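You operate a simulated robot arm through the tools that you are given. There is no shell and no other tool.

Carry out the task below with a simulated robot arm. There is one attempt and no reset: what you move stays moved.

Task
Stand the white card holder in the dark stand, lock the green knob and load the small pink card.
Fine: open its flap, put the card in, snap the flap shut; leave the knob locked.

The check looks at the end state, three seconds after you hand in, the way a careful person would. Anything else that was tipped, shoved, dropped, spilled or broken makes it a failure.

Robot
A 7-joint arm with a two-finger parallel gripper, fixed in place. Base frame: the origin is on the floor under the middle of its stand, x ahead of it, y to its left, z up; the work surface is at about z = 0.84. Units: m, degrees, N and s.
With the tool pointing down near the work surface it reaches from about 0.3 to 0.7 m from the base axis. Its first joint turns from -66.0 to 66.0 degrees. Payload 1.57 kg.
The tool frame sits at the grasp point between the pads (the TCP): z along the fingers, y along the line on which they close. The tips reach 0.03 m beyond it. Largest opening 0.11 m; finger width 0.024, thickness 0.012; the body of the gripper, 0.048 by 0.112 m, starts 0.078 m behind the TCP.
Orientation is told as [roll, pitch, yaw] about the base's x, y, z axes, in that order, counted from this pose: with the fingers straight down and closing along the base's y, the tool's x points along the base's -x, its y along +y and its z along -z.

Tools
- The arm moves only by the tool arm_command. Its argument "targets" is a list of rows, each an object (a shift or turn left out is 0, a gripper value left out holds the last) with "linear": the shift along the tool's x, y, z in units of 50 mm (1.0 is 50 mm), a list of three; "angular": the turn, a rotation vector about the tool's x, y, z in units of 8 degrees (1.0 is 8 degrees), a list of three. In form: [{"linear": [dx, dy, dz], "angular": [rx, ry, rz]}, ...]. A call has 1 to 20 rows; each row shifts and turns the commanded pose from where the row before left it, along the tool's axes as they then stand. "jaw" is the gripper command, from -1 (fully open) to 1 (shut), values between in proportion, set as the call begins (left out, the last holds). A call with a number of a shift or a turn outside -1 to 1 is refused whole. Each row takes 0.2 s and may step no farther than 0.05 m and 8.6 degrees from the row before; otherwise, or with a gripper value out of range, the whole call is refused. Where a pose cannot be reached the arm comes as near as it can. A force on the tool above 90 N (or 10 N above the force at the start of the call, whichever is more), or a blocked arm, ends the call early, and 0.2 s more pass. The fingers move at their own pace (about 0.108 m/s each) and stop on an object; they squeeze with about 39 N. The grip force told is the motor's: it shows also when the fingers shut on nothing. Time passes only in rows, and 0.2 s behind the last, so rows that do not move let the fingers close. It gives the time, the measured TCP pose, the force on the tool (base axes), the opening and the grip force at its end, in the units of the frame above (readings bear some noise), with the torque about the TCP (base axes, N m) and any sound that the robot's microphone picked up.
- Cameras (640 x 400 px; columns grow to the right, rows downward): "scene" is fixed at [0.1702, -0.3935, 1.4116]; the picture's right is [0.75, -0.67, 0.00], its down [-0.34, -0.38, -0.86] and it looks along [0.57, 0.64, -0.51] (base axes); focal length 333 px, centre (320, 200). "wrist" rides on the gripper at [0.07, 0.016, -0.141] in the tool frame; the picture's right is [-0.23, 0.97, 0.00], its down [-0.86, -0.20, -0.48] and it looks along [-0.47, -0.11, 0.88] (tool axes); focal length 222 px, centre (320, 200). There is no depth. A picture from a camera that has moved, and an enlarged one, comes with that camera's place and axes in the base frame and with its lens.
- capture(camera): a new picture of that camera. The clock stands still meanwhile.
- enlarge(camera, box): a new picture of the part [left, top, right, bottom] of that camera's present view, enlarged. The clock stands still meanwhile.
- sign_off(): hands the job in; it is judged then, once.

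Places have to be worked out from the pictures, the camera data and where the tool is seen. Open the gripper and draw the arm clear of the work before you hand the job in, unless the task says otherwise.

The tools are called after ">>>" by a JSON object that holds its "op" and its "data". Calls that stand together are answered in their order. arm_command: Moves the arm, as the interface text tells. Its arguments: {"type":"object","properties":{"targets":{"type":"array"},"jaw":{"type":"number"}},"required":["targets"]} The other tools are called the same way: capture (camera) takes a picture; enlarge (camera, box) takes an enlarged picture of a part of a camera's view; sign_off () hands the job in.

At the start:

```text
clock: 0.0
tool_pos: [0.3428, -0.0307, 1.2624]
ee_rot: [0.0, 0.0, 0.0]
force: [0.1, -0.3, 0.2]
wrist_torque: [0.01, 0.02, 0.01]
gripper_width: 0.1098
gripper_force: 0.1
```

scene: 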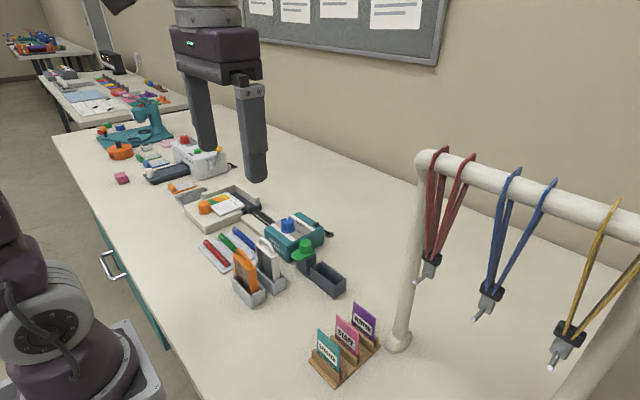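
wrist: 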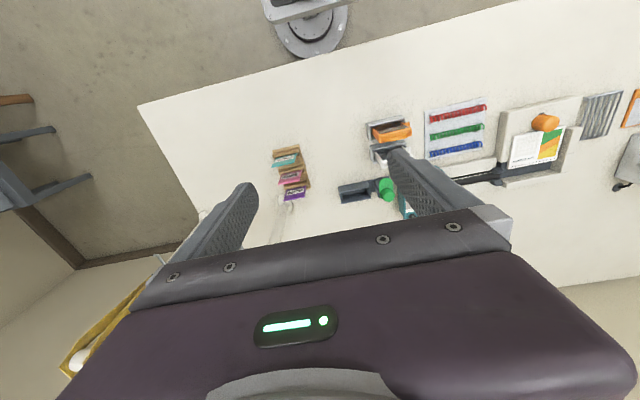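

I start by looking closely at the work area: the holders, the dark stand with the green knob, and the small cards in the wooden rack.

>>> {"op": "enlarge", "data": {"camera": "scene", "box": [220, 200, 380, 300]}}

>>> {"op": "enlarge", "data": {"camera": "scene", "box": [290, 290, 418, 400]}}

>>> {"op": "enlarge", "data": {"camera": "wrist", "box": [240, 90, 500, 250]}}

```text
4.00 times, centred on (300, 250) of scene
camera zoom: at [0.1702, -0.3935, 1.4116], right [0.75, -0.67, 0.0], down [-0.34, -0.38, -0.86], along [0.57, 0.64, -0.51], focal length 1333 px, centre (400, 0)
```

zoom: 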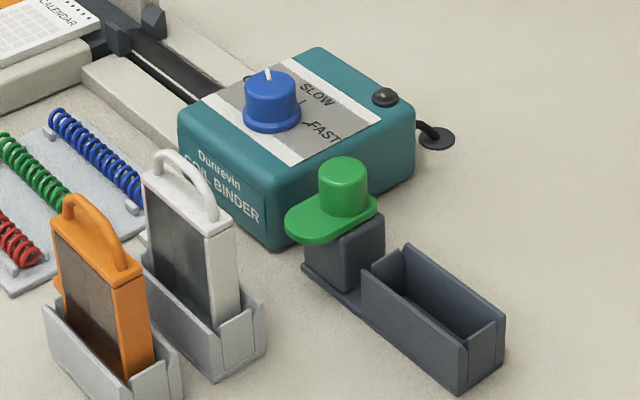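

```text
3.64 times, centred on (354, 345) of scene
camera zoom: at [0.1702, -0.3935, 1.4116], right [0.75, -0.67, 0.0], down [-0.34, -0.38, -0.86], along [0.57, 0.64, -0.51], focal length 1212 px, centre (196, -327)
```

zoom: 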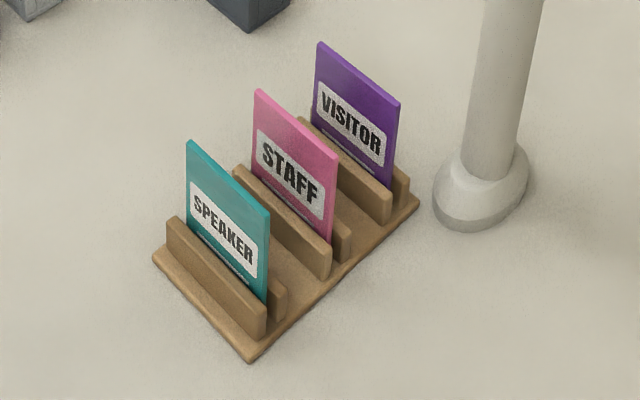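

```text
2.46 times, centred on (370, 170) of wrist
camera zoom: at [0.2726, -0.0139, 1.4029], right [0.23, 0.97, 0.0], down [0.86, -0.2, 0.48], along [0.47, -0.11, -0.88], focal length 547 px, centre (197, 274)
```

zoom: 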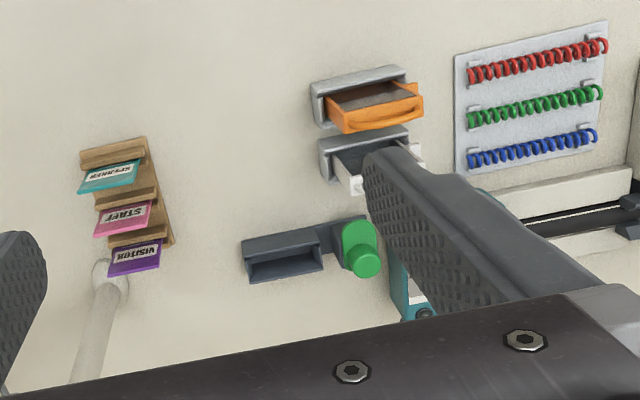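

The dark stand with its pocket and green knob is around x≈0.56, y≈-0.02..0.10, and the white holder sits in a grey rack around x≈0.47, y≈0.08..0.16. I bring the wrist camera lower for a closer look, staying well above everything.

>>> {"op": "arm_command", "data": {"targets": [{"linear": [-0.228, 0.124, 0.72]}, {"linear": [-0.228, 0.124, 0.72]}, {"linear": [-0.228, 0.124, 0.72]}, {"linear": [-0.228, 0.124, 0.72]}, {"linear": [-0.228, 0.124, 0.72]}, {"linear": [0, 0, 0]}], "jaw": -1}}

>>> {"op": "capture", "data": {"camera": "wrist"}}

>>> {"op": "capture", "data": {"camera": "scene"}}

```text
clock: 1.4
tool_pos: [0.4018, 0.0007, 1.0805]
ee_rot: [0.1, 0.0, 0.0]
force: [-0.6, -0.4, -0.7]
wrist_torque: [0.0, 0.01, -0.01]
gripper_width: 0.1097
gripper_force: 0.0
```

```text
taken
camera wrist: at [0.3301, 0.017, 1.2219], right [0.23, 0.97, 0.0], down [0.86, -0.2, 0.48], along [0.47, -0.11, -0.88], focal length 222 px, centre (320, 200)
```

wrist: 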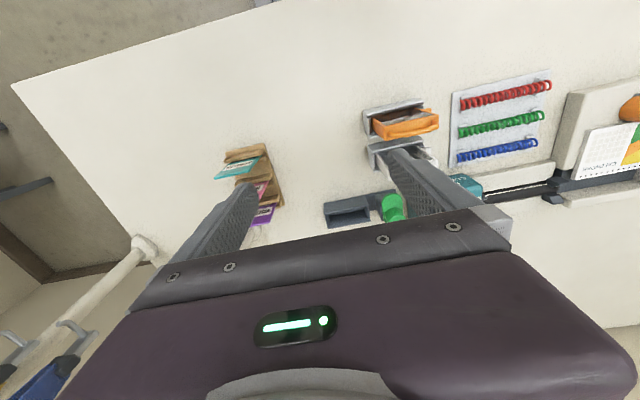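

```text
taken
```

scene: 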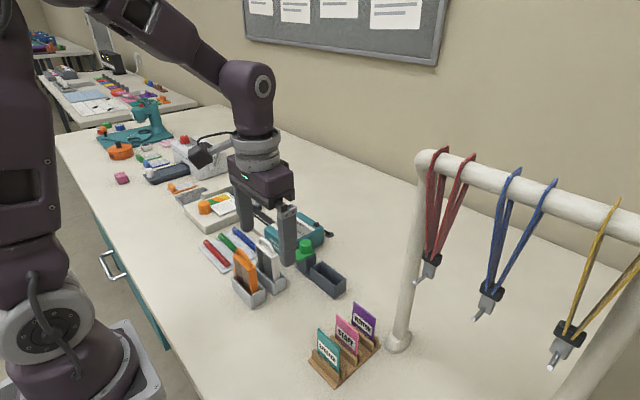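

I shift over to look down on the two holders and the stand from closer.

>>> {"op": "arm_command", "data": {"targets": [{"linear": [-0.2, 0.55, 0.1]}, {"linear": [-0.2, 0.55, 0.1]}, {"linear": [-0.2, 0.55, 0.1]}, {"linear": [-0.2, 0.55, 0.1]}, {"linear": [0, 0, 0]}]}}

>>> {"op": "enlarge", "data": {"camera": "wrist", "box": [220, 80, 420, 220]}}

>>> {"op": "capture", "data": {"camera": "wrist"}}

```text
clock: 2.6
tool_pos: [0.4407, 0.1101, 1.062]
ee_rot: [0.0, 0.0, 0.0]
force: [0.2, 0.7, -0.2]
wrist_torque: [0.02, -0.01, -0.02]
gripper_width: 0.1101
gripper_force: 0.1
```

```text
2.86 times, centred on (320, 150) of wrist
camera zoom: at [0.3693, 0.1272, 1.203], right [0.23, 0.97, 0.0], down [0.86, -0.2, 0.48], along [0.47, -0.11, -0.88], focal length 635 px, centre (320, 343)
```

zoom: 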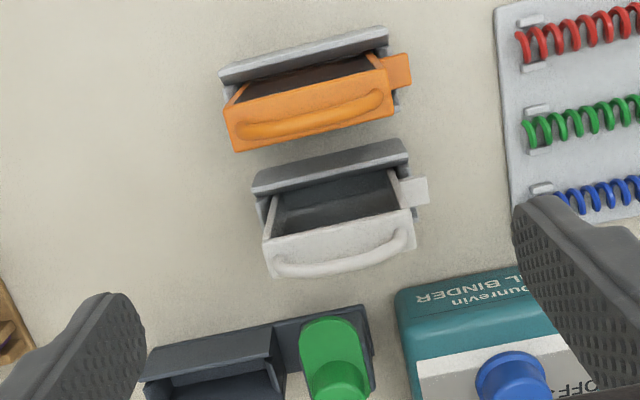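

```text
taken
camera wrist: at [0.3693, 0.1272, 1.203], right [0.23, 0.97, 0.0], down [0.86, -0.2, 0.48], along [0.47, -0.11, -0.88], focal length 222 px, centre (320, 200)
```

wrist: 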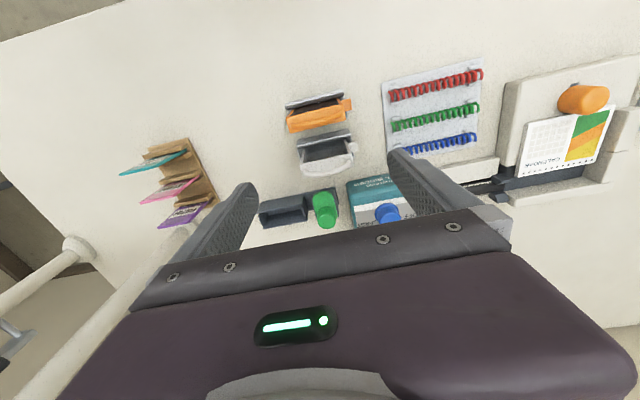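

I zoom the fixed camera further on the white holder and the knob to understand the flap, the side tab and the cam.

>>> {"op": "enlarge", "data": {"camera": "scene", "box": [228, 230, 292, 270]}}

>>> {"op": "enlarge", "data": {"camera": "scene", "box": [225, 260, 297, 305]}}

>>> {"op": "enlarge", "data": {"camera": "scene", "box": [284, 235, 352, 300]}}

>>> {"op": "enlarge", "data": {"camera": "wrist", "box": [280, 120, 370, 180]}}

```text
10.00 times, centred on (260, 250) of scene
camera zoom: at [0.1702, -0.3935, 1.4116], right [0.75, -0.67, 0.0], down [-0.34, -0.38, -0.86], along [0.57, 0.64, -0.51], focal length 3333 px, centre (920, -300)
```

zoom: 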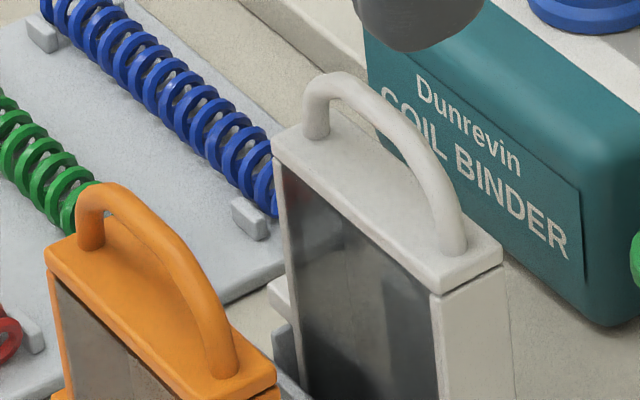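

```text
8.89 times, centred on (261, 282) of scene
camera zoom: at [0.1702, -0.3935, 1.4116], right [0.75, -0.67, 0.0], down [-0.34, -0.38, -0.86], along [0.57, 0.64, -0.51], focal length 2963 px, centre (844, -533)
```

zoom: 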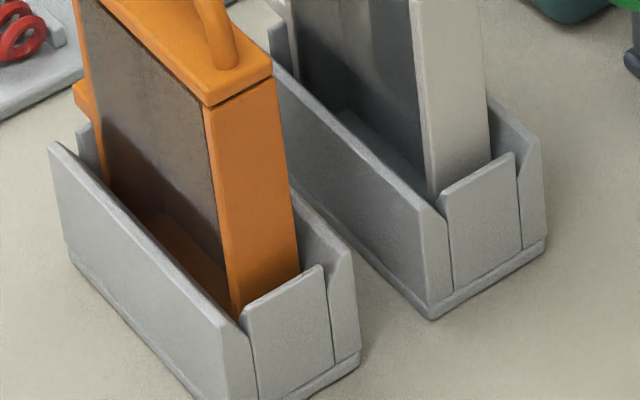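

```text
6.15 times, centred on (318, 268) of scene
camera zoom: at [0.1702, -0.3935, 1.4116], right [0.75, -0.67, 0.0], down [-0.34, -0.38, -0.86], along [0.57, 0.64, -0.51], focal length 2051 px, centre (332, -215)
```

zoom: 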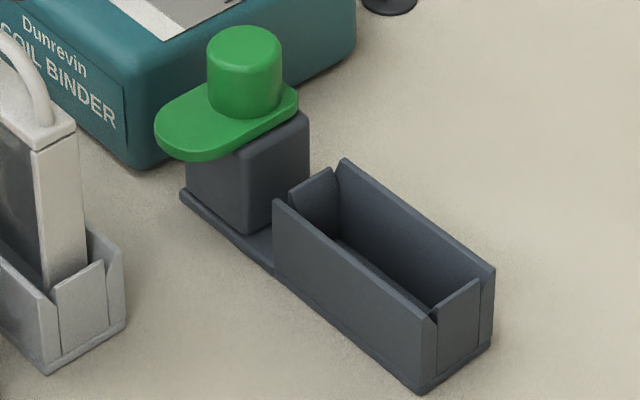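

```text
6.67 times, centred on (325, 150) of wrist
camera zoom: at [0.3693, 0.1272, 1.203], right [0.23, 0.97, 0.0], down [0.86, -0.2, 0.48], along [0.47, -0.11, -0.88], focal length 1481 px, centre (287, 533)
```

zoom: 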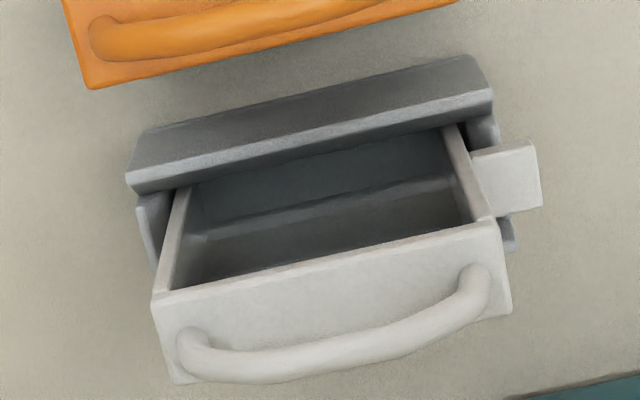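

The white holder has a thin lid with an arched handle on top (the flap, probably hinged), and a low tab on its +y side that the knob's lobe should swing over. I rotate the tool to yaw -90° in place (high above everything) to look from the +y side.

>>> {"op": "arm_command", "data": {"targets": [{"angular": [0, 0, 1]}, {"angular": [0, 0, 1]}, {"angular": [0, 0, 1]}, {"angular": [0, 0, 1]}, {"angular": [0, 0, 1]}, {"angular": [0, 0, 1]}, {"angular": [0, 0, 1]}, {"angular": [0, 0, 1]}, {"angular": [0, 0, 1]}, {"angular": [0, 0, 1]}, {"angular": [0, 0, 1]}, {"angular": [0, 0, 0.25]}, {"linear": [0, 0, 0]}]}}

>>> {"op": "capture", "data": {"camera": "wrist"}}

>>> {"op": "enlarge", "data": {"camera": "wrist", "box": [240, 60, 440, 200]}}

```text
clock: 5.4
tool_pos: [0.4412, 0.1089, 1.0618]
ee_rot: [0.0, 0.1, -89.9]
force: [0.3, 0.2, 0.6]
wrist_torque: [0.02, 0.01, -0.01]
gripper_width: 0.1101
gripper_force: 0.1
```

```text
taken
camera wrist: at [0.4555, 0.1806, 1.2027], right [0.97, -0.23, 0.0], down [-0.2, -0.85, 0.48], along [-0.11, -0.47, -0.88], focal length 222 px, centre (320, 200)
```

wrist: 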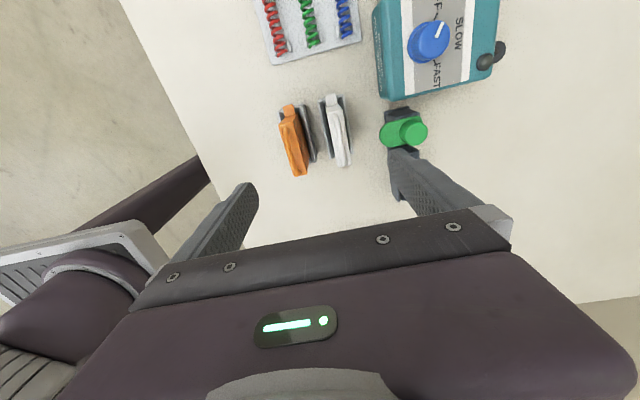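

```text
2.86 times, centred on (340, 130) of wrist
camera zoom: at [0.4555, 0.1806, 1.2027], right [0.97, -0.23, 0.0], down [-0.2, -0.85, 0.48], along [-0.11, -0.47, -0.88], focal length 635 px, centre (263, 400)
```

zoom: 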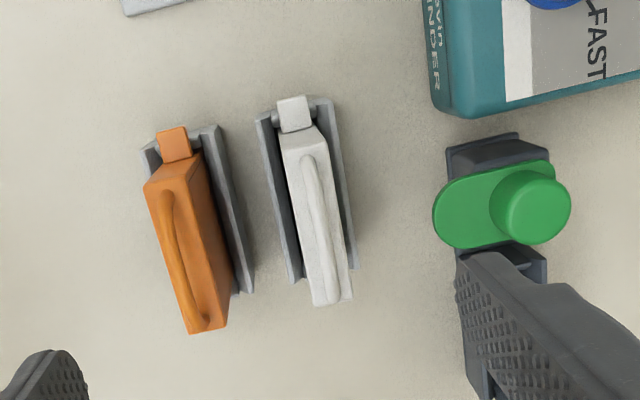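

From here the tab and lid are visible. I zoom in further on the white holder and on the knob.

>>> {"op": "enlarge", "data": {"camera": "wrist", "box": [300, 85, 380, 175]}}

>>> {"op": "enlarge", "data": {"camera": "wrist", "box": [360, 80, 460, 180]}}

```text
4.44 times, centred on (340, 130) of wrist
camera zoom: at [0.4555, 0.1806, 1.2027], right [0.97, -0.23, 0.0], down [-0.2, -0.85, 0.48], along [-0.11, -0.47, -0.88], focal length 987 px, centre (231, 511)
```

zoom: 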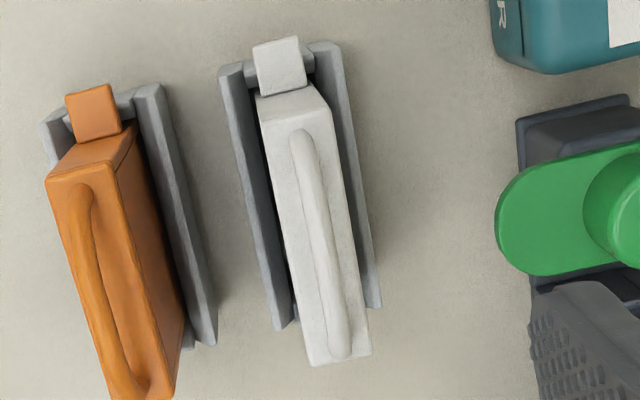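

```text
4.00 times, centred on (410, 130) of wrist
camera zoom: at [0.4555, 0.1806, 1.2027], right [0.97, -0.23, 0.0], down [-0.2, -0.85, 0.48], along [-0.11, -0.47, -0.88], focal length 888 px, centre (-40, 480)
```

zoom: 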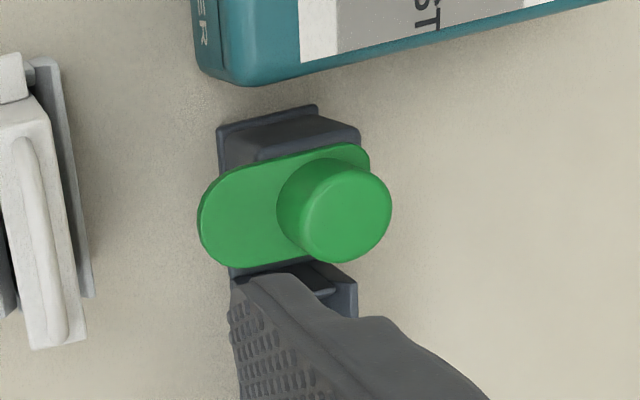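

Yaw -90° is reachable, and I judge the lid at x≈0.455–0.473, y≈0.080–0.145, top z≈0.94, with the tab's top near z≈0.89 at y up to 0.159. I turn back to yaw 0 and centre over the white holder at (0.464, 0.112), still high.

>>> {"op": "arm_command", "data": {"targets": [{"angular": [0, 0, -1]}, {"angular": [0, 0, -1]}, {"angular": [0, 0, -1]}, {"angular": [0, 0, -1]}, {"angular": [0, 0, -1]}, {"angular": [0, 0, -1]}, {"angular": [0, 0, -1]}, {"angular": [0, 0, -1]}, {"angular": [0, 0, -1]}, {"angular": [0, 0, -1]}, {"angular": [0, 0, -1]}, {"angular": [0, 0, -0.24]}, {"linear": [-0.456, 0.068, 0.236]}, {"linear": [0, 0, 0]}]}}

>>> {"op": "capture", "data": {"camera": "wrist"}}

>>> {"op": "enlarge", "data": {"camera": "wrist", "box": [260, 80, 400, 200]}}

>>> {"op": "enlarge", "data": {"camera": "scene", "box": [200, 160, 340, 290]}}

```text
clock: 8.4
tool_pos: [0.4633, 0.1139, 1.0499]
ee_rot: [0.0, 0.0, -0.1]
force: [-0.3, -0.5, 0.6]
wrist_torque: [0.04, -0.01, 0.03]
gripper_width: 0.1102
gripper_force: 0.0
```

```text
taken
camera wrist: at [0.392, 0.1303, 1.1909], right [0.23, 0.97, 0.0], down [0.86, -0.2, 0.48], along [0.47, -0.11, -0.88], focal length 222 px, centre (320, 200)
```

wrist: 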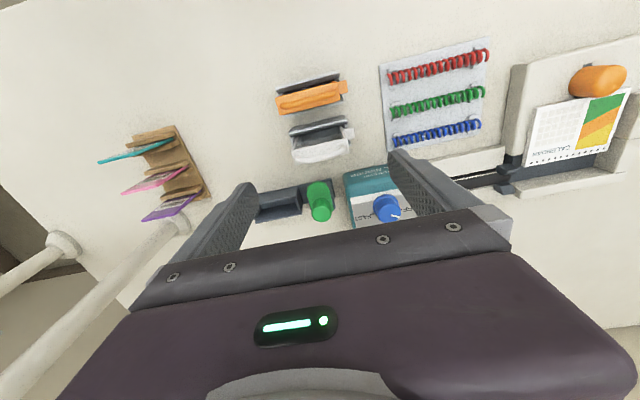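

```text
3.33 times, centred on (330, 140) of wrist
camera zoom: at [0.392, 0.1303, 1.1909], right [0.23, 0.97, 0.0], down [0.86, -0.2, 0.48], along [0.47, -0.11, -0.88], focal length 740 px, centre (287, 400)
```

zoom: 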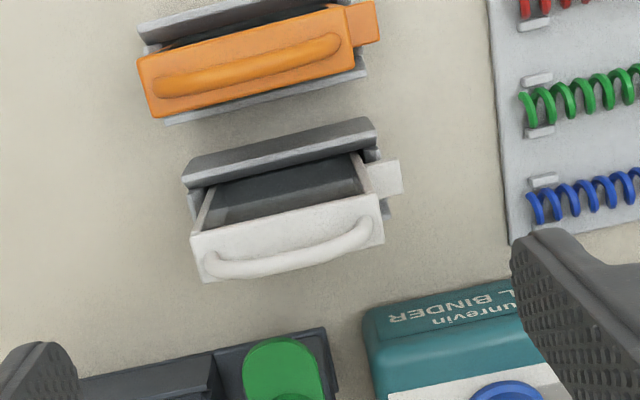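

```text
3.08 times, centred on (270, 225) of scene
camera zoom: at [0.1702, -0.3935, 1.4116], right [0.75, -0.67, 0.0], down [-0.34, -0.38, -0.86], along [0.57, 0.64, -0.51], focal length 1026 px, centre (474, 123)
```

zoom: 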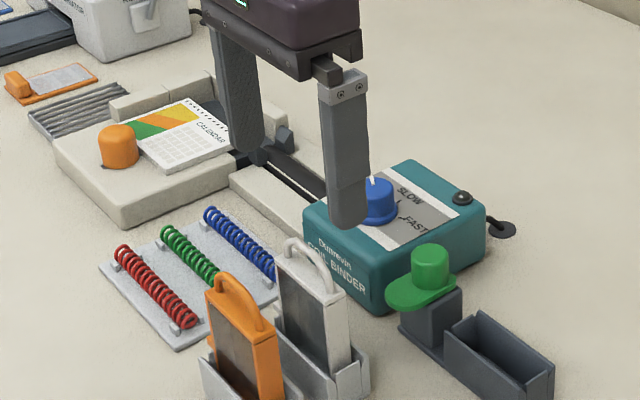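

The tool is centred over the white holder (lid centre ≈ (0.464, 0.113)). I descend to TCP z≈0.93 so the fingertips (0.90) stay above the tab, fingers open around the holder's ends.

>>> {"op": "arm_command", "data": {"targets": [{"linear": [-0.01, -0.015, 0.6]}, {"linear": [0, 0, 0.6]}, {"linear": [0, 0, 0.6]}, {"linear": [0, 0, 0.4]}, {"linear": [0, 0, 0.2]}, {"linear": [0, 0, 0]}]}}

>>> {"op": "capture", "data": {"camera": "wrist"}}

>>> {"op": "enlarge", "data": {"camera": "scene", "box": [210, 200, 330, 300]}}

```text
clock: 9.8
tool_pos: [0.4637, 0.1131, 0.9303]
ee_rot: [0.0, 0.0, 0.0]
force: [-0.2, 0.3, -0.9]
wrist_torque: [-0.02, 0.01, 0.0]
gripper_width: 0.11
gripper_force: 0.2
```

```text
taken
camera wrist: at [0.3928, 0.1297, 1.071], right [0.23, 0.97, 0.0], down [0.85, -0.2, 0.48], along [0.47, -0.11, -0.88], focal length 222 px, centre (320, 200)
```

wrist: 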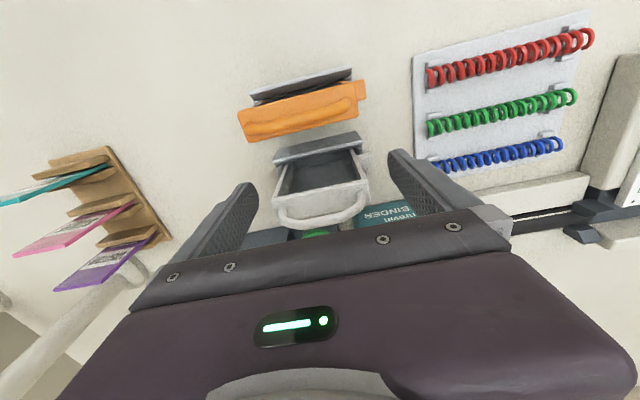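

```text
4.00 times, centred on (270, 250) of scene
camera zoom: at [0.1702, -0.3935, 1.4116], right [0.75, -0.67, 0.0], down [-0.34, -0.38, -0.86], along [0.57, 0.64, -0.51], focal length 1333 px, centre (520, 0)
```

zoom: 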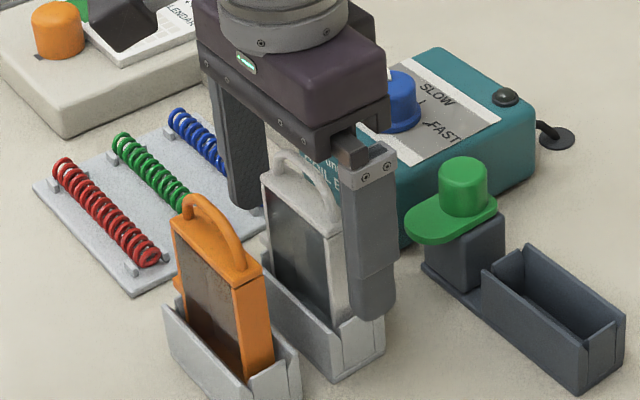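

The fingers straddle the holder. I check the wrist close-up before closing.

>>> {"op": "enlarge", "data": {"camera": "wrist", "box": [240, 130, 400, 240]}}

```text
3.64 times, centred on (320, 185) of wrist
camera zoom: at [0.3928, 0.1297, 1.071], right [0.23, 0.97, 0.0], down [0.85, -0.2, 0.48], along [0.47, -0.11, -0.88], focal length 808 px, centre (320, 254)
```

zoom: 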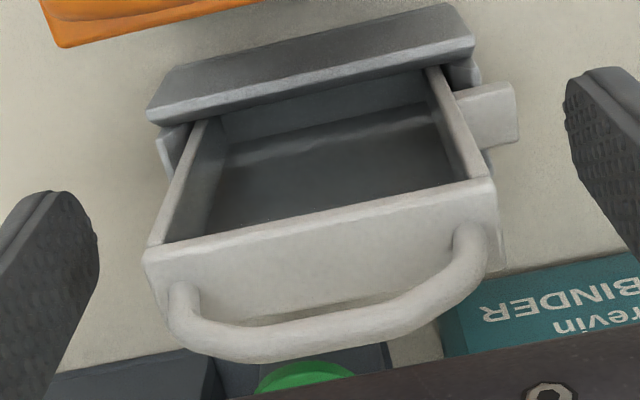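

Gap looks clear on both sides and the fingertips are above the tab. I close the fingers on the holder's end walls.

>>> {"op": "arm_command", "data": {"targets": [{"linear": [0, 0, 0]}, {"linear": [0, 0, 0]}, {"linear": [0, 0, 0]}, {"linear": [0, 0, 0]}], "jaw": 0.2}}

>>> {"op": "enlarge", "data": {"camera": "wrist", "box": [240, 130, 400, 240]}}

>>> {"op": "enlarge", "data": {"camera": "scene", "box": [230, 220, 300, 300]}}

```text
clock: 10.8
tool_pos: [0.4644, 0.112, 0.9306]
ee_rot: [0.0, 0.0, 0.0]
force: [0.0, -0.3, 0.1]
wrist_torque: [0.0, -0.01, -0.01]
gripper_width: 0.065
gripper_force: 38.6
```

```text
3.64 times, centred on (320, 185) of wrist
camera zoom: at [0.3929, 0.1297, 1.0713], right [0.23, 0.97, 0.0], down [0.85, -0.2, 0.48], along [0.47, -0.11, -0.88], focal length 808 px, centre (320, 254)
```

zoom: 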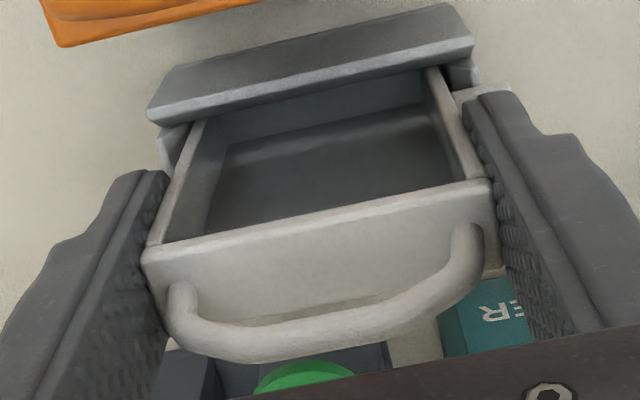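

```text
5.00 times, centred on (265, 260) of scene
camera zoom: at [0.1702, -0.3935, 1.4116], right [0.75, -0.67, 0.0], down [-0.34, -0.38, -0.86], along [0.57, 0.64, -0.51], focal length 1666 px, centre (595, -100)
```

zoom: 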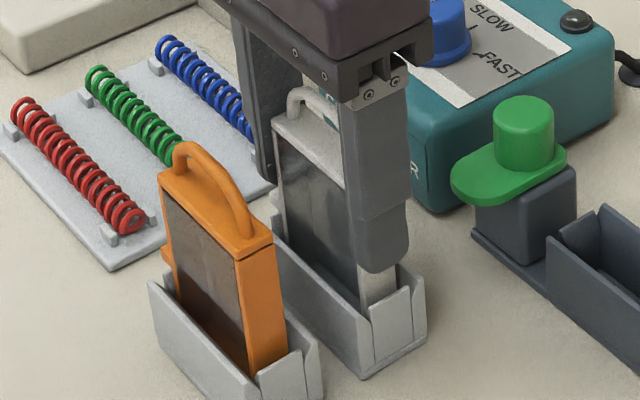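

Gripped at 0.065 m width with 39 N. I lift straight up, gently at first.

>>> {"op": "arm_command", "data": {"targets": [{"linear": [0, 0, -0.2]}, {"linear": [0, 0, -0.2]}, {"linear": [0, 0, -0.4]}, {"linear": [0, 0, -0.6]}, {"linear": [0, 0, -0.6]}, {"linear": [0, 0, -0.4]}, {"linear": [0, 0, 0]}]}}

>>> {"op": "capture", "data": {"camera": "wrist"}}

>>> {"op": "capture", "data": {"camera": "scene"}}

>>> {"op": "enlarge", "data": {"camera": "scene", "box": [220, 180, 320, 310]}}

```text
clock: 12.4
tool_pos: [0.464, 0.1133, 1.0486]
ee_rot: [-0.1, -0.1, 0.1]
force: [-0.7, 0.1, -0.7]
wrist_torque: [-0.01, 0.0, -0.03]
gripper_width: 0.0654
gripper_force: 39.1
```

```text
taken
camera wrist: at [0.3933, 0.1303, 1.1906], right [0.23, 0.97, 0.0], down [0.85, -0.2, 0.48], along [0.47, -0.11, -0.88], focal length 222 px, centre (320, 200)
```

wrist: 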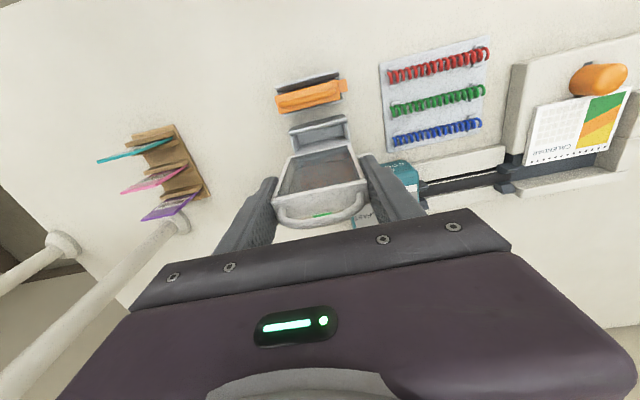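

```text
taken
```

scene: 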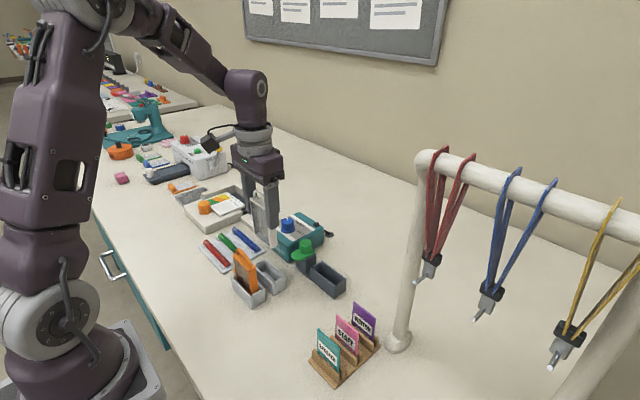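

```text
3.08 times, centred on (270, 245) of scene
camera zoom: at [0.1702, -0.3935, 1.4116], right [0.75, -0.67, 0.0], down [-0.34, -0.38, -0.86], along [0.57, 0.64, -0.51], focal length 1026 px, centre (474, 62)
```

zoom: 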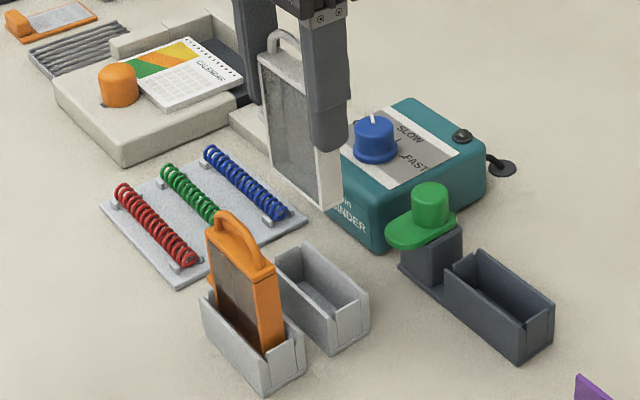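

The holder is free and the empty grey rack is now visible; it has the same shape as the dark stand's pocket, so I measure the offset between the two in one enlarged picture.

>>> {"op": "enlarge", "data": {"camera": "scene", "box": [248, 235, 352, 300]}}

>>> {"op": "enlarge", "data": {"camera": "scene", "box": [244, 250, 292, 298]}}

>>> {"op": "enlarge", "data": {"camera": "scene", "box": [302, 252, 350, 300]}}

```text
6.15 times, centred on (300, 268) of scene
camera zoom: at [0.1702, -0.3935, 1.4116], right [0.75, -0.67, 0.0], down [-0.34, -0.38, -0.86], along [0.57, 0.64, -0.51], focal length 2051 px, centre (443, -215)
```

zoom: 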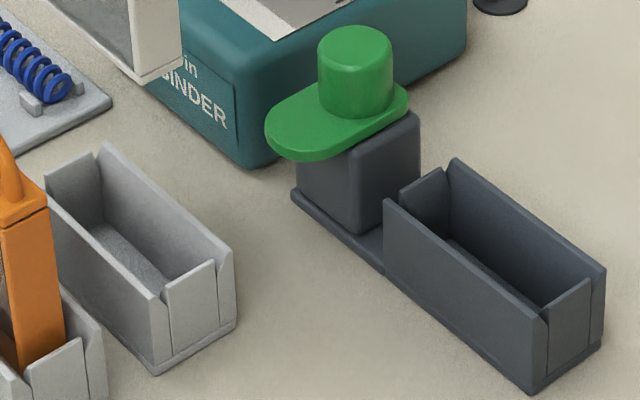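

```text
8.33 times, centred on (268, 274) of scene
camera zoom: at [0.1702, -0.3935, 1.4116], right [0.75, -0.67, 0.0], down [-0.34, -0.38, -0.86], along [0.57, 0.64, -0.51], focal length 2778 px, centre (753, -417)
```

zoom: 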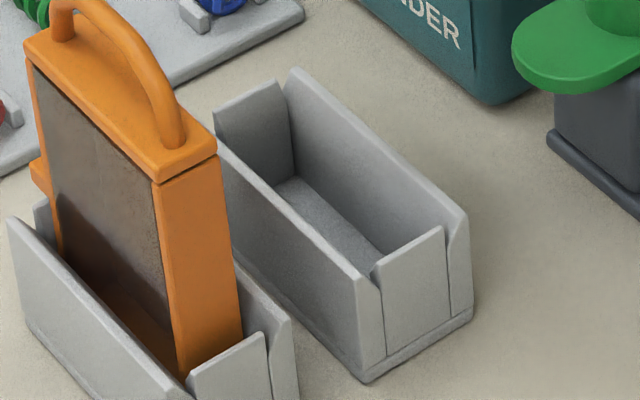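

```text
8.33 times, centred on (326, 276) of scene
camera zoom: at [0.1702, -0.3935, 1.4116], right [0.75, -0.67, 0.0], down [-0.34, -0.38, -0.86], along [0.57, 0.64, -0.51], focal length 2778 px, centre (270, -433)
```

zoom: 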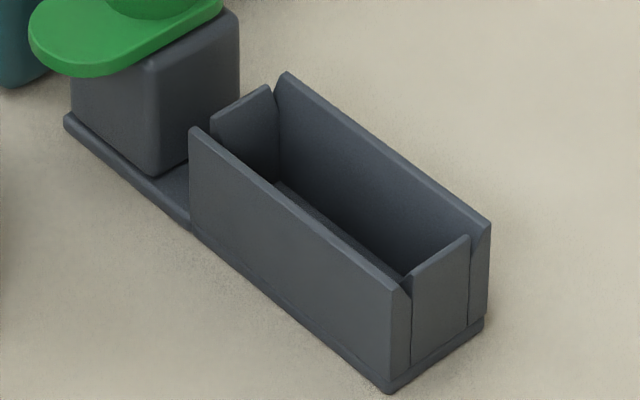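

The dark pocket is offset from the grey one by about (+0.0967, -0.0985). I carry the holder over the dark stand at the current height (bottom ≈0.96, above the knob) to TCP ≈ (0.561, 0.0145).

>>> {"op": "arm_command", "data": {"targets": [{"linear": [-0.4835, -0.495, 0]}, {"linear": [-0.4835, -0.495, 0]}, {"linear": [-0.4835, -0.495, 0]}, {"linear": [-0.4835, -0.495, 0]}, {"linear": [0, 0, 0]}]}}

>>> {"op": "capture", "data": {"camera": "wrist"}}

>>> {"op": "enlarge", "data": {"camera": "scene", "box": [270, 180, 370, 310]}}

```text
clock: 13.6
tool_pos: [0.562, 0.0139, 1.0481]
ee_rot: [0.0, 0.0, 0.1]
force: [-0.2, -0.1, -0.6]
wrist_torque: [0.0, 0.01, -0.01]
gripper_width: 0.0652
gripper_force: 38.5
```

```text
taken
camera wrist: at [0.4899, 0.0297, 1.1902], right [0.23, 0.97, 0.0], down [0.86, -0.2, 0.48], along [0.47, -0.11, -0.88], focal length 222 px, centre (320, 200)
```

wrist: 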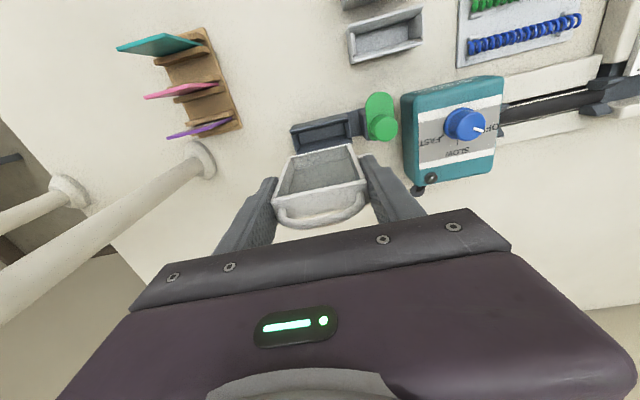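

```text
3.08 times, centred on (320, 245) of scene
camera zoom: at [0.1702, -0.3936, 1.4116], right [0.74, -0.67, 0.0], down [-0.34, -0.38, -0.86], along [0.57, 0.64, -0.51], focal length 1026 px, centre (320, 62)
```

zoom: 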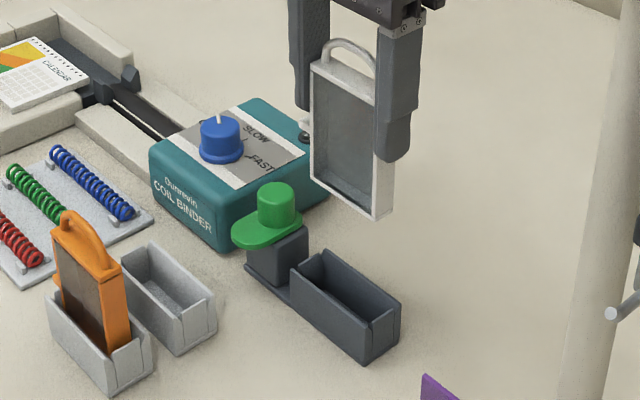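

I enlarge the same box of the wrist view as I had over the grey rack, to compare where the dark pocket sits relative to the tool.

>>> {"op": "enlarge", "data": {"camera": "wrist", "box": [260, 80, 400, 200]}}

>>> {"op": "enlarge", "data": {"camera": "wrist", "box": [260, 90, 400, 240]}}

```text
3.33 times, centred on (330, 140) of wrist
camera zoom: at [0.4899, 0.0297, 1.1902], right [0.23, 0.97, 0.0], down [0.86, -0.2, 0.48], along [0.47, -0.11, -0.88], focal length 740 px, centre (287, 400)
```

zoom: 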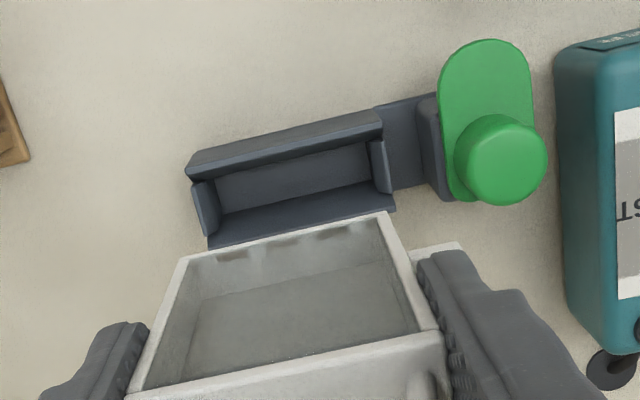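

```text
2.67 times, centred on (330, 165) of wrist
camera zoom: at [0.4899, 0.0297, 1.1902], right [0.23, 0.97, 0.0], down [0.86, -0.2, 0.48], along [0.47, -0.11, -0.88], focal length 592 px, centre (293, 293)
```

zoom: 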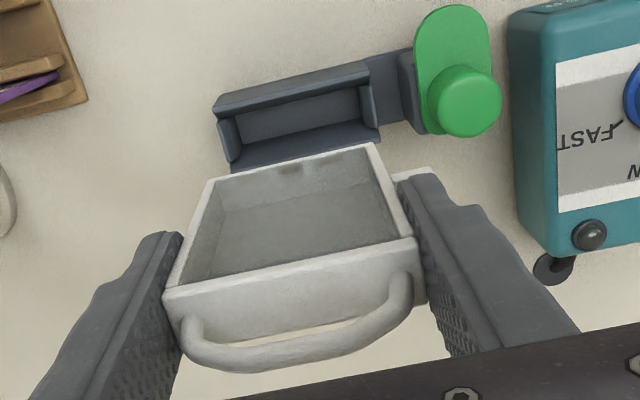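

Both measurements agree the pocket centre is very near; I nudge by about (-0.7, +1.0) mm and lower to just above the rim.

>>> {"op": "arm_command", "data": {"targets": [{"linear": [0.014, 0.02, 0.4]}, {"linear": [0, 0, 0.4]}, {"linear": [0, 0, 0.4]}, {"linear": [0, 0, 0.2]}, {"linear": [0, 0, 0]}]}}

>>> {"op": "enlarge", "data": {"camera": "scene", "box": [280, 210, 360, 300]}}

>>> {"op": "enlarge", "data": {"camera": "wrist", "box": [260, 90, 400, 240]}}

```text
clock: 14.8
tool_pos: [0.5596, 0.0161, 0.9806]
ee_rot: [0.1, -0.1, -0.1]
force: [0.6, 0.0, -0.1]
wrist_torque: [0.02, 0.02, 0.0]
gripper_width: 0.0653
gripper_force: 39.0
```

```text
4.44 times, centred on (320, 255) of scene
camera zoom: at [0.1702, -0.3935, 1.4116], right [0.75, -0.67, 0.0], down [-0.34, -0.38, -0.86], along [0.57, 0.64, -0.51], focal length 1481 px, centre (320, -44)
```

zoom: 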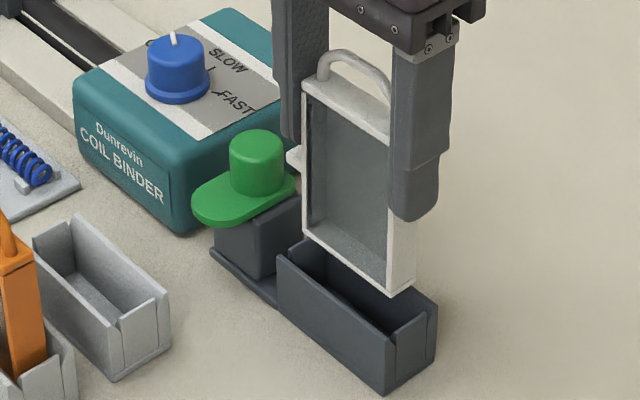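

```text
2.67 times, centred on (330, 165) of wrist
camera zoom: at [0.4885, 0.0318, 1.1208], right [0.23, 0.97, 0.0], down [0.85, -0.2, 0.48], along [0.47, -0.11, -0.88], focal length 592 px, centre (293, 293)
```

zoom: 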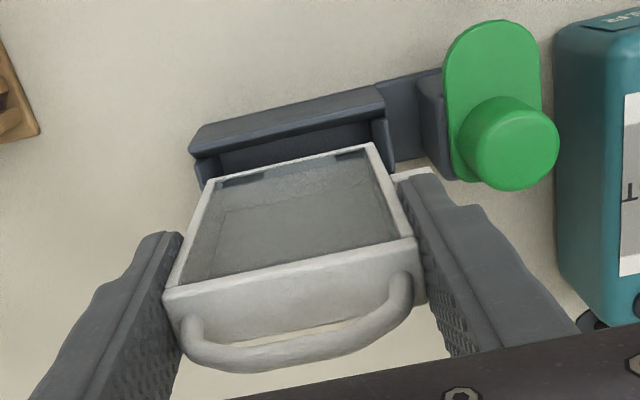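

The holder's bottom edge sits centred over the pocket in both x and y. I lower in small steps, watching the force.

>>> {"op": "arm_command", "data": {"targets": [{"linear": [0, 0, 0.1]}, {"linear": [0, 0, 0.1]}, {"linear": [0, 0, 0.1]}, {"linear": [0, 0, 0.1]}, {"linear": [0, 0, 0]}]}}

>>> {"op": "enlarge", "data": {"camera": "scene", "box": [280, 210, 360, 300]}}

```text
clock: 16.0
tool_pos: [0.5588, 0.0151, 0.9593]
ee_rot: [0.1, 0.0, 0.0]
force: [-0.2, 0.1, -0.1]
wrist_torque: [0.0, 0.01, -0.02]
gripper_width: 0.0651
gripper_force: 38.7
```

```text
4.44 times, centred on (320, 255) of scene
camera zoom: at [0.1702, -0.3935, 1.4116], right [0.75, -0.67, 0.0], down [-0.34, -0.38, -0.86], along [0.57, 0.64, -0.51], focal length 1481 px, centre (320, -44)
```

zoom: 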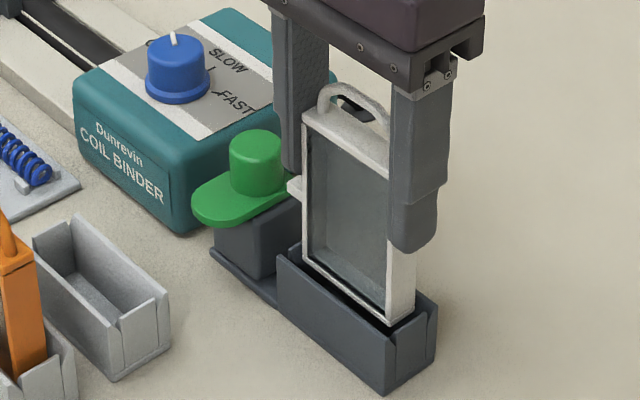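

The bottom has entered the pocket without contact force. I continue down in smaller steps.

>>> {"op": "arm_command", "data": {"targets": [{"linear": [0, 0, 0.08]}, {"linear": [0, 0, 0.08]}, {"linear": [0, 0, 0.08]}, {"linear": [0, 0, 0]}]}}

>>> {"op": "enlarge", "data": {"camera": "scene", "box": [280, 210, 360, 300]}}

```text
clock: 17.0
tool_pos: [0.5591, 0.0154, 0.9473]
ee_rot: [0.0, 0.0, 0.0]
force: [-0.4, 0.4, -0.4]
wrist_torque: [0.03, 0.01, 0.0]
gripper_width: 0.065
gripper_force: 39.0
```

```text
4.44 times, centred on (320, 255) of scene
camera zoom: at [0.1702, -0.3935, 1.4116], right [0.75, -0.67, 0.0], down [-0.34, -0.38, -0.86], along [0.57, 0.64, -0.51], focal length 1481 px, centre (320, -44)
```

zoom: 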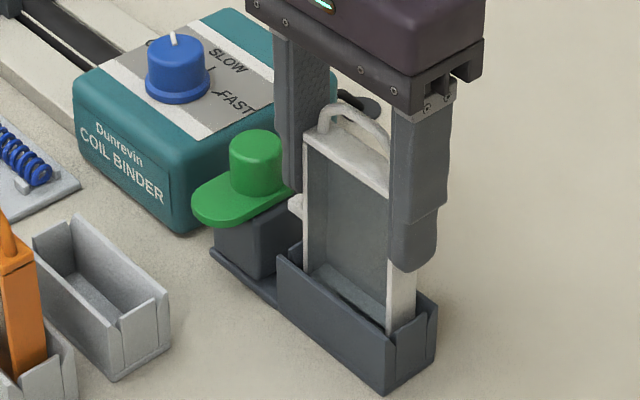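

Still no contact. I go on down toward the expected seat at TCP z≈0.930.

>>> {"op": "arm_command", "data": {"targets": [{"linear": [0, 0, 0.08]}, {"linear": [0, 0, 0.06]}, {"linear": [0, 0, 0.06]}, {"linear": [0, 0, 0.04]}, {"linear": [0, 0, 0]}]}}

>>> {"op": "enlarge", "data": {"camera": "scene", "box": [280, 210, 360, 300]}}

>>> {"op": "enlarge", "data": {"camera": "wrist", "box": [240, 90, 420, 240]}}

```text
clock: 18.2
tool_pos: [0.56, 0.0146, 0.9365]
ee_rot: [0.0, -0.1, 0.0]
force: [-0.6, 0.7, -1.2]
wrist_torque: [0.01, 0.02, -0.01]
gripper_width: 0.065
gripper_force: 39.2
```

```text
4.44 times, centred on (320, 255) of scene
camera zoom: at [0.1702, -0.3935, 1.4116], right [0.75, -0.67, 0.0], down [-0.34, -0.38, -0.86], along [0.57, 0.64, -0.51], focal length 1481 px, centre (320, -44)
```

zoom: 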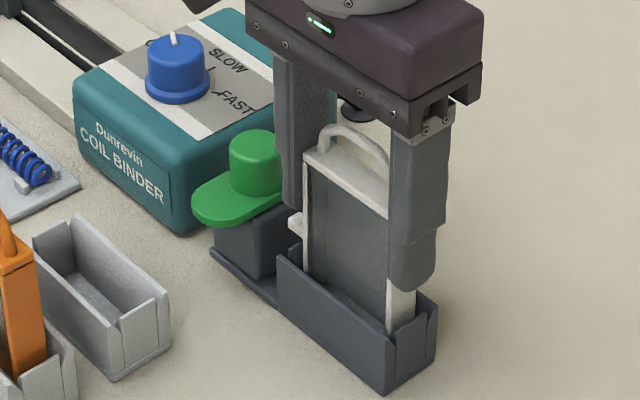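

```text
2.67 times, centred on (330, 165) of wrist
camera zoom: at [0.4888, 0.0315, 1.077], right [0.23, 0.97, 0.0], down [0.85, -0.2, 0.48], along [0.47, -0.11, -0.88], focal length 592 px, centre (293, 293)
```

zoom: 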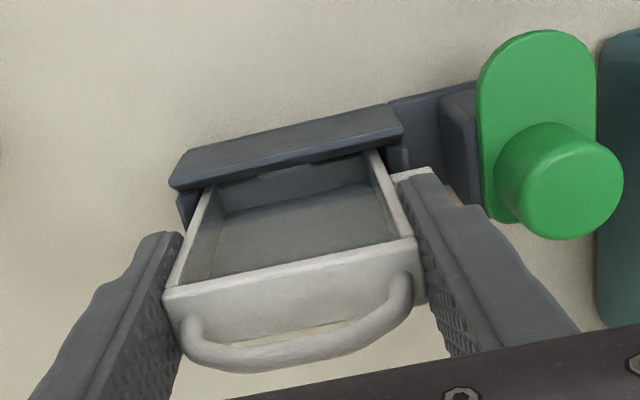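

Almost seated: TCP z 0.9365 with ~1 N. I go down a few more millimetres in 2 mm steps, looking for contact.

>>> {"op": "arm_command", "data": {"targets": [{"linear": [0, 0, 0.04]}, {"linear": [0, 0, 0.03]}, {"linear": [0, 0, 0]}]}}

```text
clock: 19.0
tool_pos: [0.5591, 0.0145, 0.9318]
ee_rot: [0.1, 0.0, 0.0]
force: [-0.3, -0.3, -1.1]
wrist_torque: [-0.01, 0.02, 0.02]
gripper_width: 0.0655
gripper_force: 38.9
```

>>> {"op": "arm_command", "data": {"targets": [{"linear": [0, 0, 0.03]}, {"linear": [0, 0, 0.02]}, {"linear": [0, 0, 0]}]}}

>>> {"op": "enlarge", "data": {"camera": "scene", "box": [290, 220, 350, 300]}}

```text
clock: 19.8
tool_pos: [0.5608, 0.0126, 0.9289]
ee_rot: [0.0, 0.0, 0.1]
force: [-0.3, 0.2, 2.4]
wrist_torque: [0.0, 0.04, 0.02]
gripper_width: 0.0653
gripper_force: 39.0
```

```text
5.00 times, centred on (320, 260) of scene
camera zoom: at [0.1701, -0.3936, 1.4116], right [0.75, -0.67, 0.0], down [-0.34, -0.38, -0.86], along [0.57, 0.64, -0.51], focal length 1666 px, centre (320, -100)
```

zoom: 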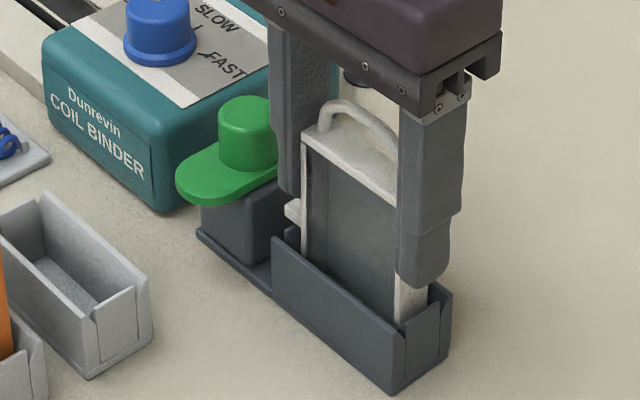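

A first +2.4 N upward push and TCP z≈0.929 match the seated height. I open the fingers only to ≈0.078 m (to stay clear of the knob) and check.

>>> {"op": "arm_command", "data": {"targets": [{"linear": [0, 0, 0]}, {"linear": [0, 0, 0]}, {"linear": [0, 0, 0]}], "jaw": -0.42}}

>>> {"op": "enlarge", "data": {"camera": "scene", "box": [290, 220, 350, 300]}}

>>> {"op": "enlarge", "data": {"camera": "wrist", "box": [240, 90, 420, 240]}}

```text
clock: 20.6
tool_pos: [0.5603, 0.0145, 0.9307]
ee_rot: [0.0, 0.1, 0.1]
force: [0.4, -0.4, 0.0]
wrist_torque: [-0.01, 0.01, 0.0]
gripper_width: 0.0782
gripper_force: 0.2
```

```text
5.00 times, centred on (320, 260) of scene
camera zoom: at [0.1702, -0.3935, 1.4116], right [0.75, -0.67, 0.0], down [-0.34, -0.38, -0.86], along [0.57, 0.64, -0.51], focal length 1666 px, centre (320, -100)
```

zoom: 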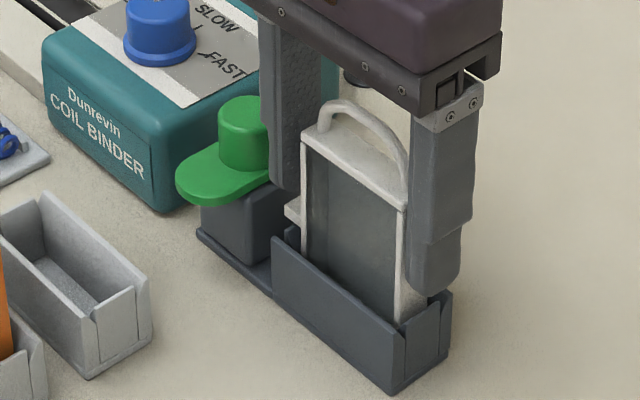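

```text
2.67 times, centred on (330, 165) of wrist
camera zoom: at [0.489, 0.0316, 1.0711], right [0.23, 0.97, 0.0], down [0.85, -0.2, 0.48], along [0.47, -0.11, -0.88], focal length 592 px, centre (293, 293)
```

zoom: 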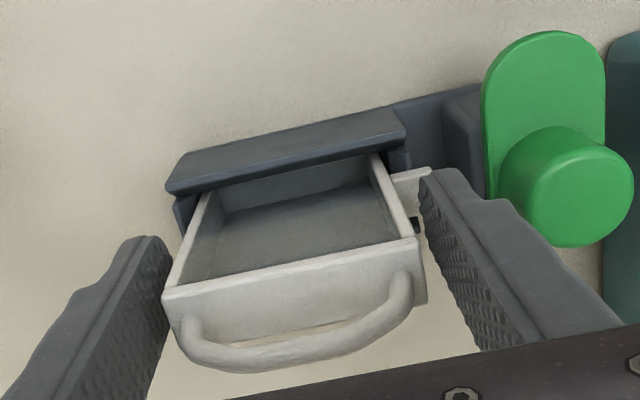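

The holder stands in the dark pocket on its own. I rise straight up clear of it.

>>> {"op": "arm_command", "data": {"targets": [{"linear": [0, 0, -0.2]}, {"linear": [0, 0, -0.5]}, {"linear": [0, 0, -0.8]}, {"linear": [0, 0, -0.9]}, {"linear": [0, 0, 0]}]}}

>>> {"op": "enlarge", "data": {"camera": "scene", "box": [284, 225, 352, 300]}}

>>> {"op": "enlarge", "data": {"camera": "wrist", "box": [260, 80, 400, 200]}}

```text
clock: 21.8
tool_pos: [0.5592, 0.0134, 1.0497]
ee_rot: [0.0, 0.1, 0.0]
force: [-1.3, 1.0, -0.5]
wrist_torque: [-0.01, -0.01, 0.0]
gripper_width: 0.078
gripper_force: 0.1
```

```text
5.33 times, centred on (318, 262) of scene
camera zoom: at [0.1701, -0.3936, 1.4116], right [0.75, -0.67, 0.0], down [-0.34, -0.38, -0.86], along [0.57, 0.64, -0.51], focal length 1778 px, centre (331, -133)
```

zoom: 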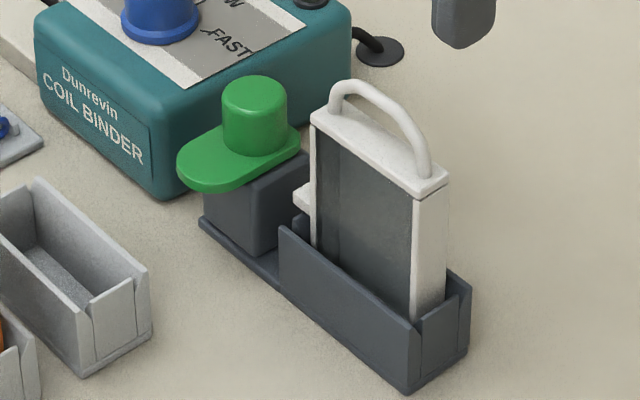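

```text
3.33 times, centred on (330, 140) of wrist
camera zoom: at [0.489, 0.031, 1.1906], right [0.23, 0.97, 0.0], down [0.86, -0.2, 0.48], along [0.47, -0.11, -0.88], focal length 740 px, centre (287, 400)
```

zoom: 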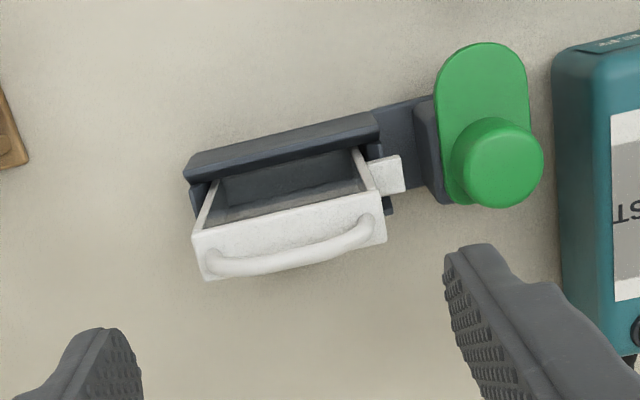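

The holder sits well in the dark stand. I zoom in on the lid for the hinge and measure the knob from here.

>>> {"op": "enlarge", "data": {"camera": "scene", "box": [312, 236, 344, 260]}}

>>> {"op": "enlarge", "data": {"camera": "scene", "box": [300, 235, 350, 275]}}

>>> {"op": "enlarge", "data": {"camera": "wrist", "box": [340, 80, 400, 150]}}

```text
16.00 times, centred on (328, 248) of scene
camera zoom: at [0.1701, -0.3936, 1.4116], right [0.75, -0.67, 0.0], down [-0.34, -0.38, -0.86], along [0.57, 0.64, -0.51], focal length 5333 px, centre (192, -568)
```

zoom: 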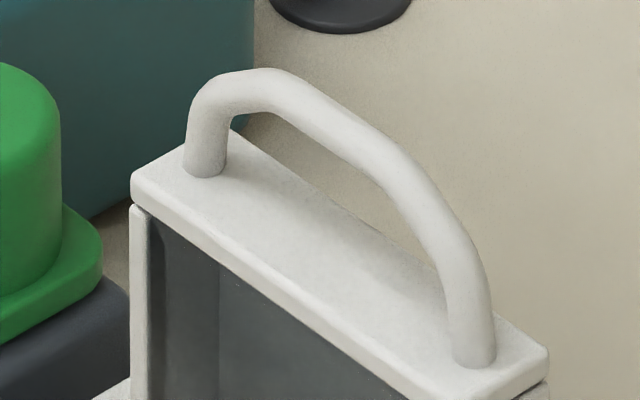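

```text
10.00 times, centred on (325, 255) of scene
camera zoom: at [0.1701, -0.3936, 1.4116], right [0.75, -0.67, 0.0], down [-0.34, -0.38, -0.86], along [0.57, 0.64, -0.51], focal length 3333 px, centre (270, -350)
```

zoom: 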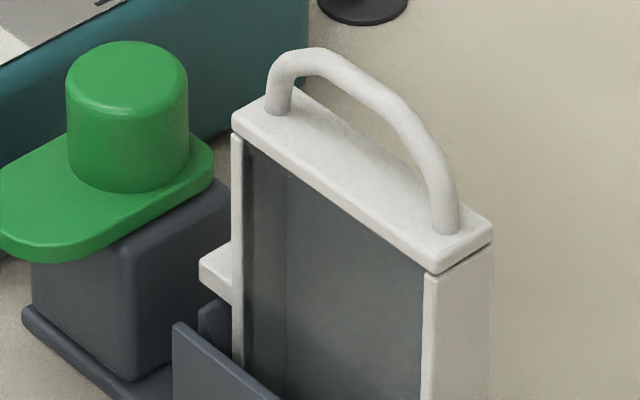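

```text
5.71 times, centred on (370, 115) of wrist
camera zoom: at [0.489, 0.031, 1.1906], right [0.23, 0.97, 0.0], down [0.86, -0.2, 0.48], along [0.47, -0.11, -0.88], focal length 1269 px, centre (34, 686)
```

zoom: 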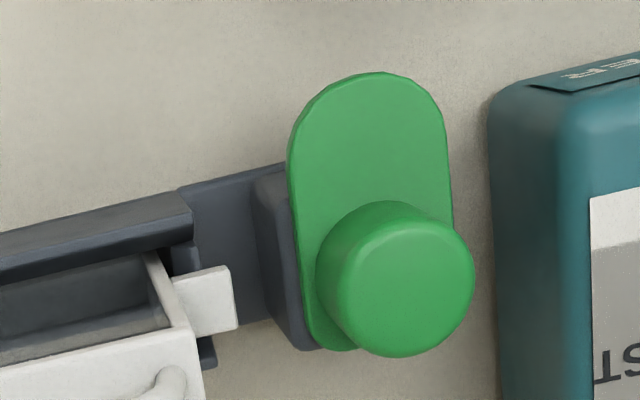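

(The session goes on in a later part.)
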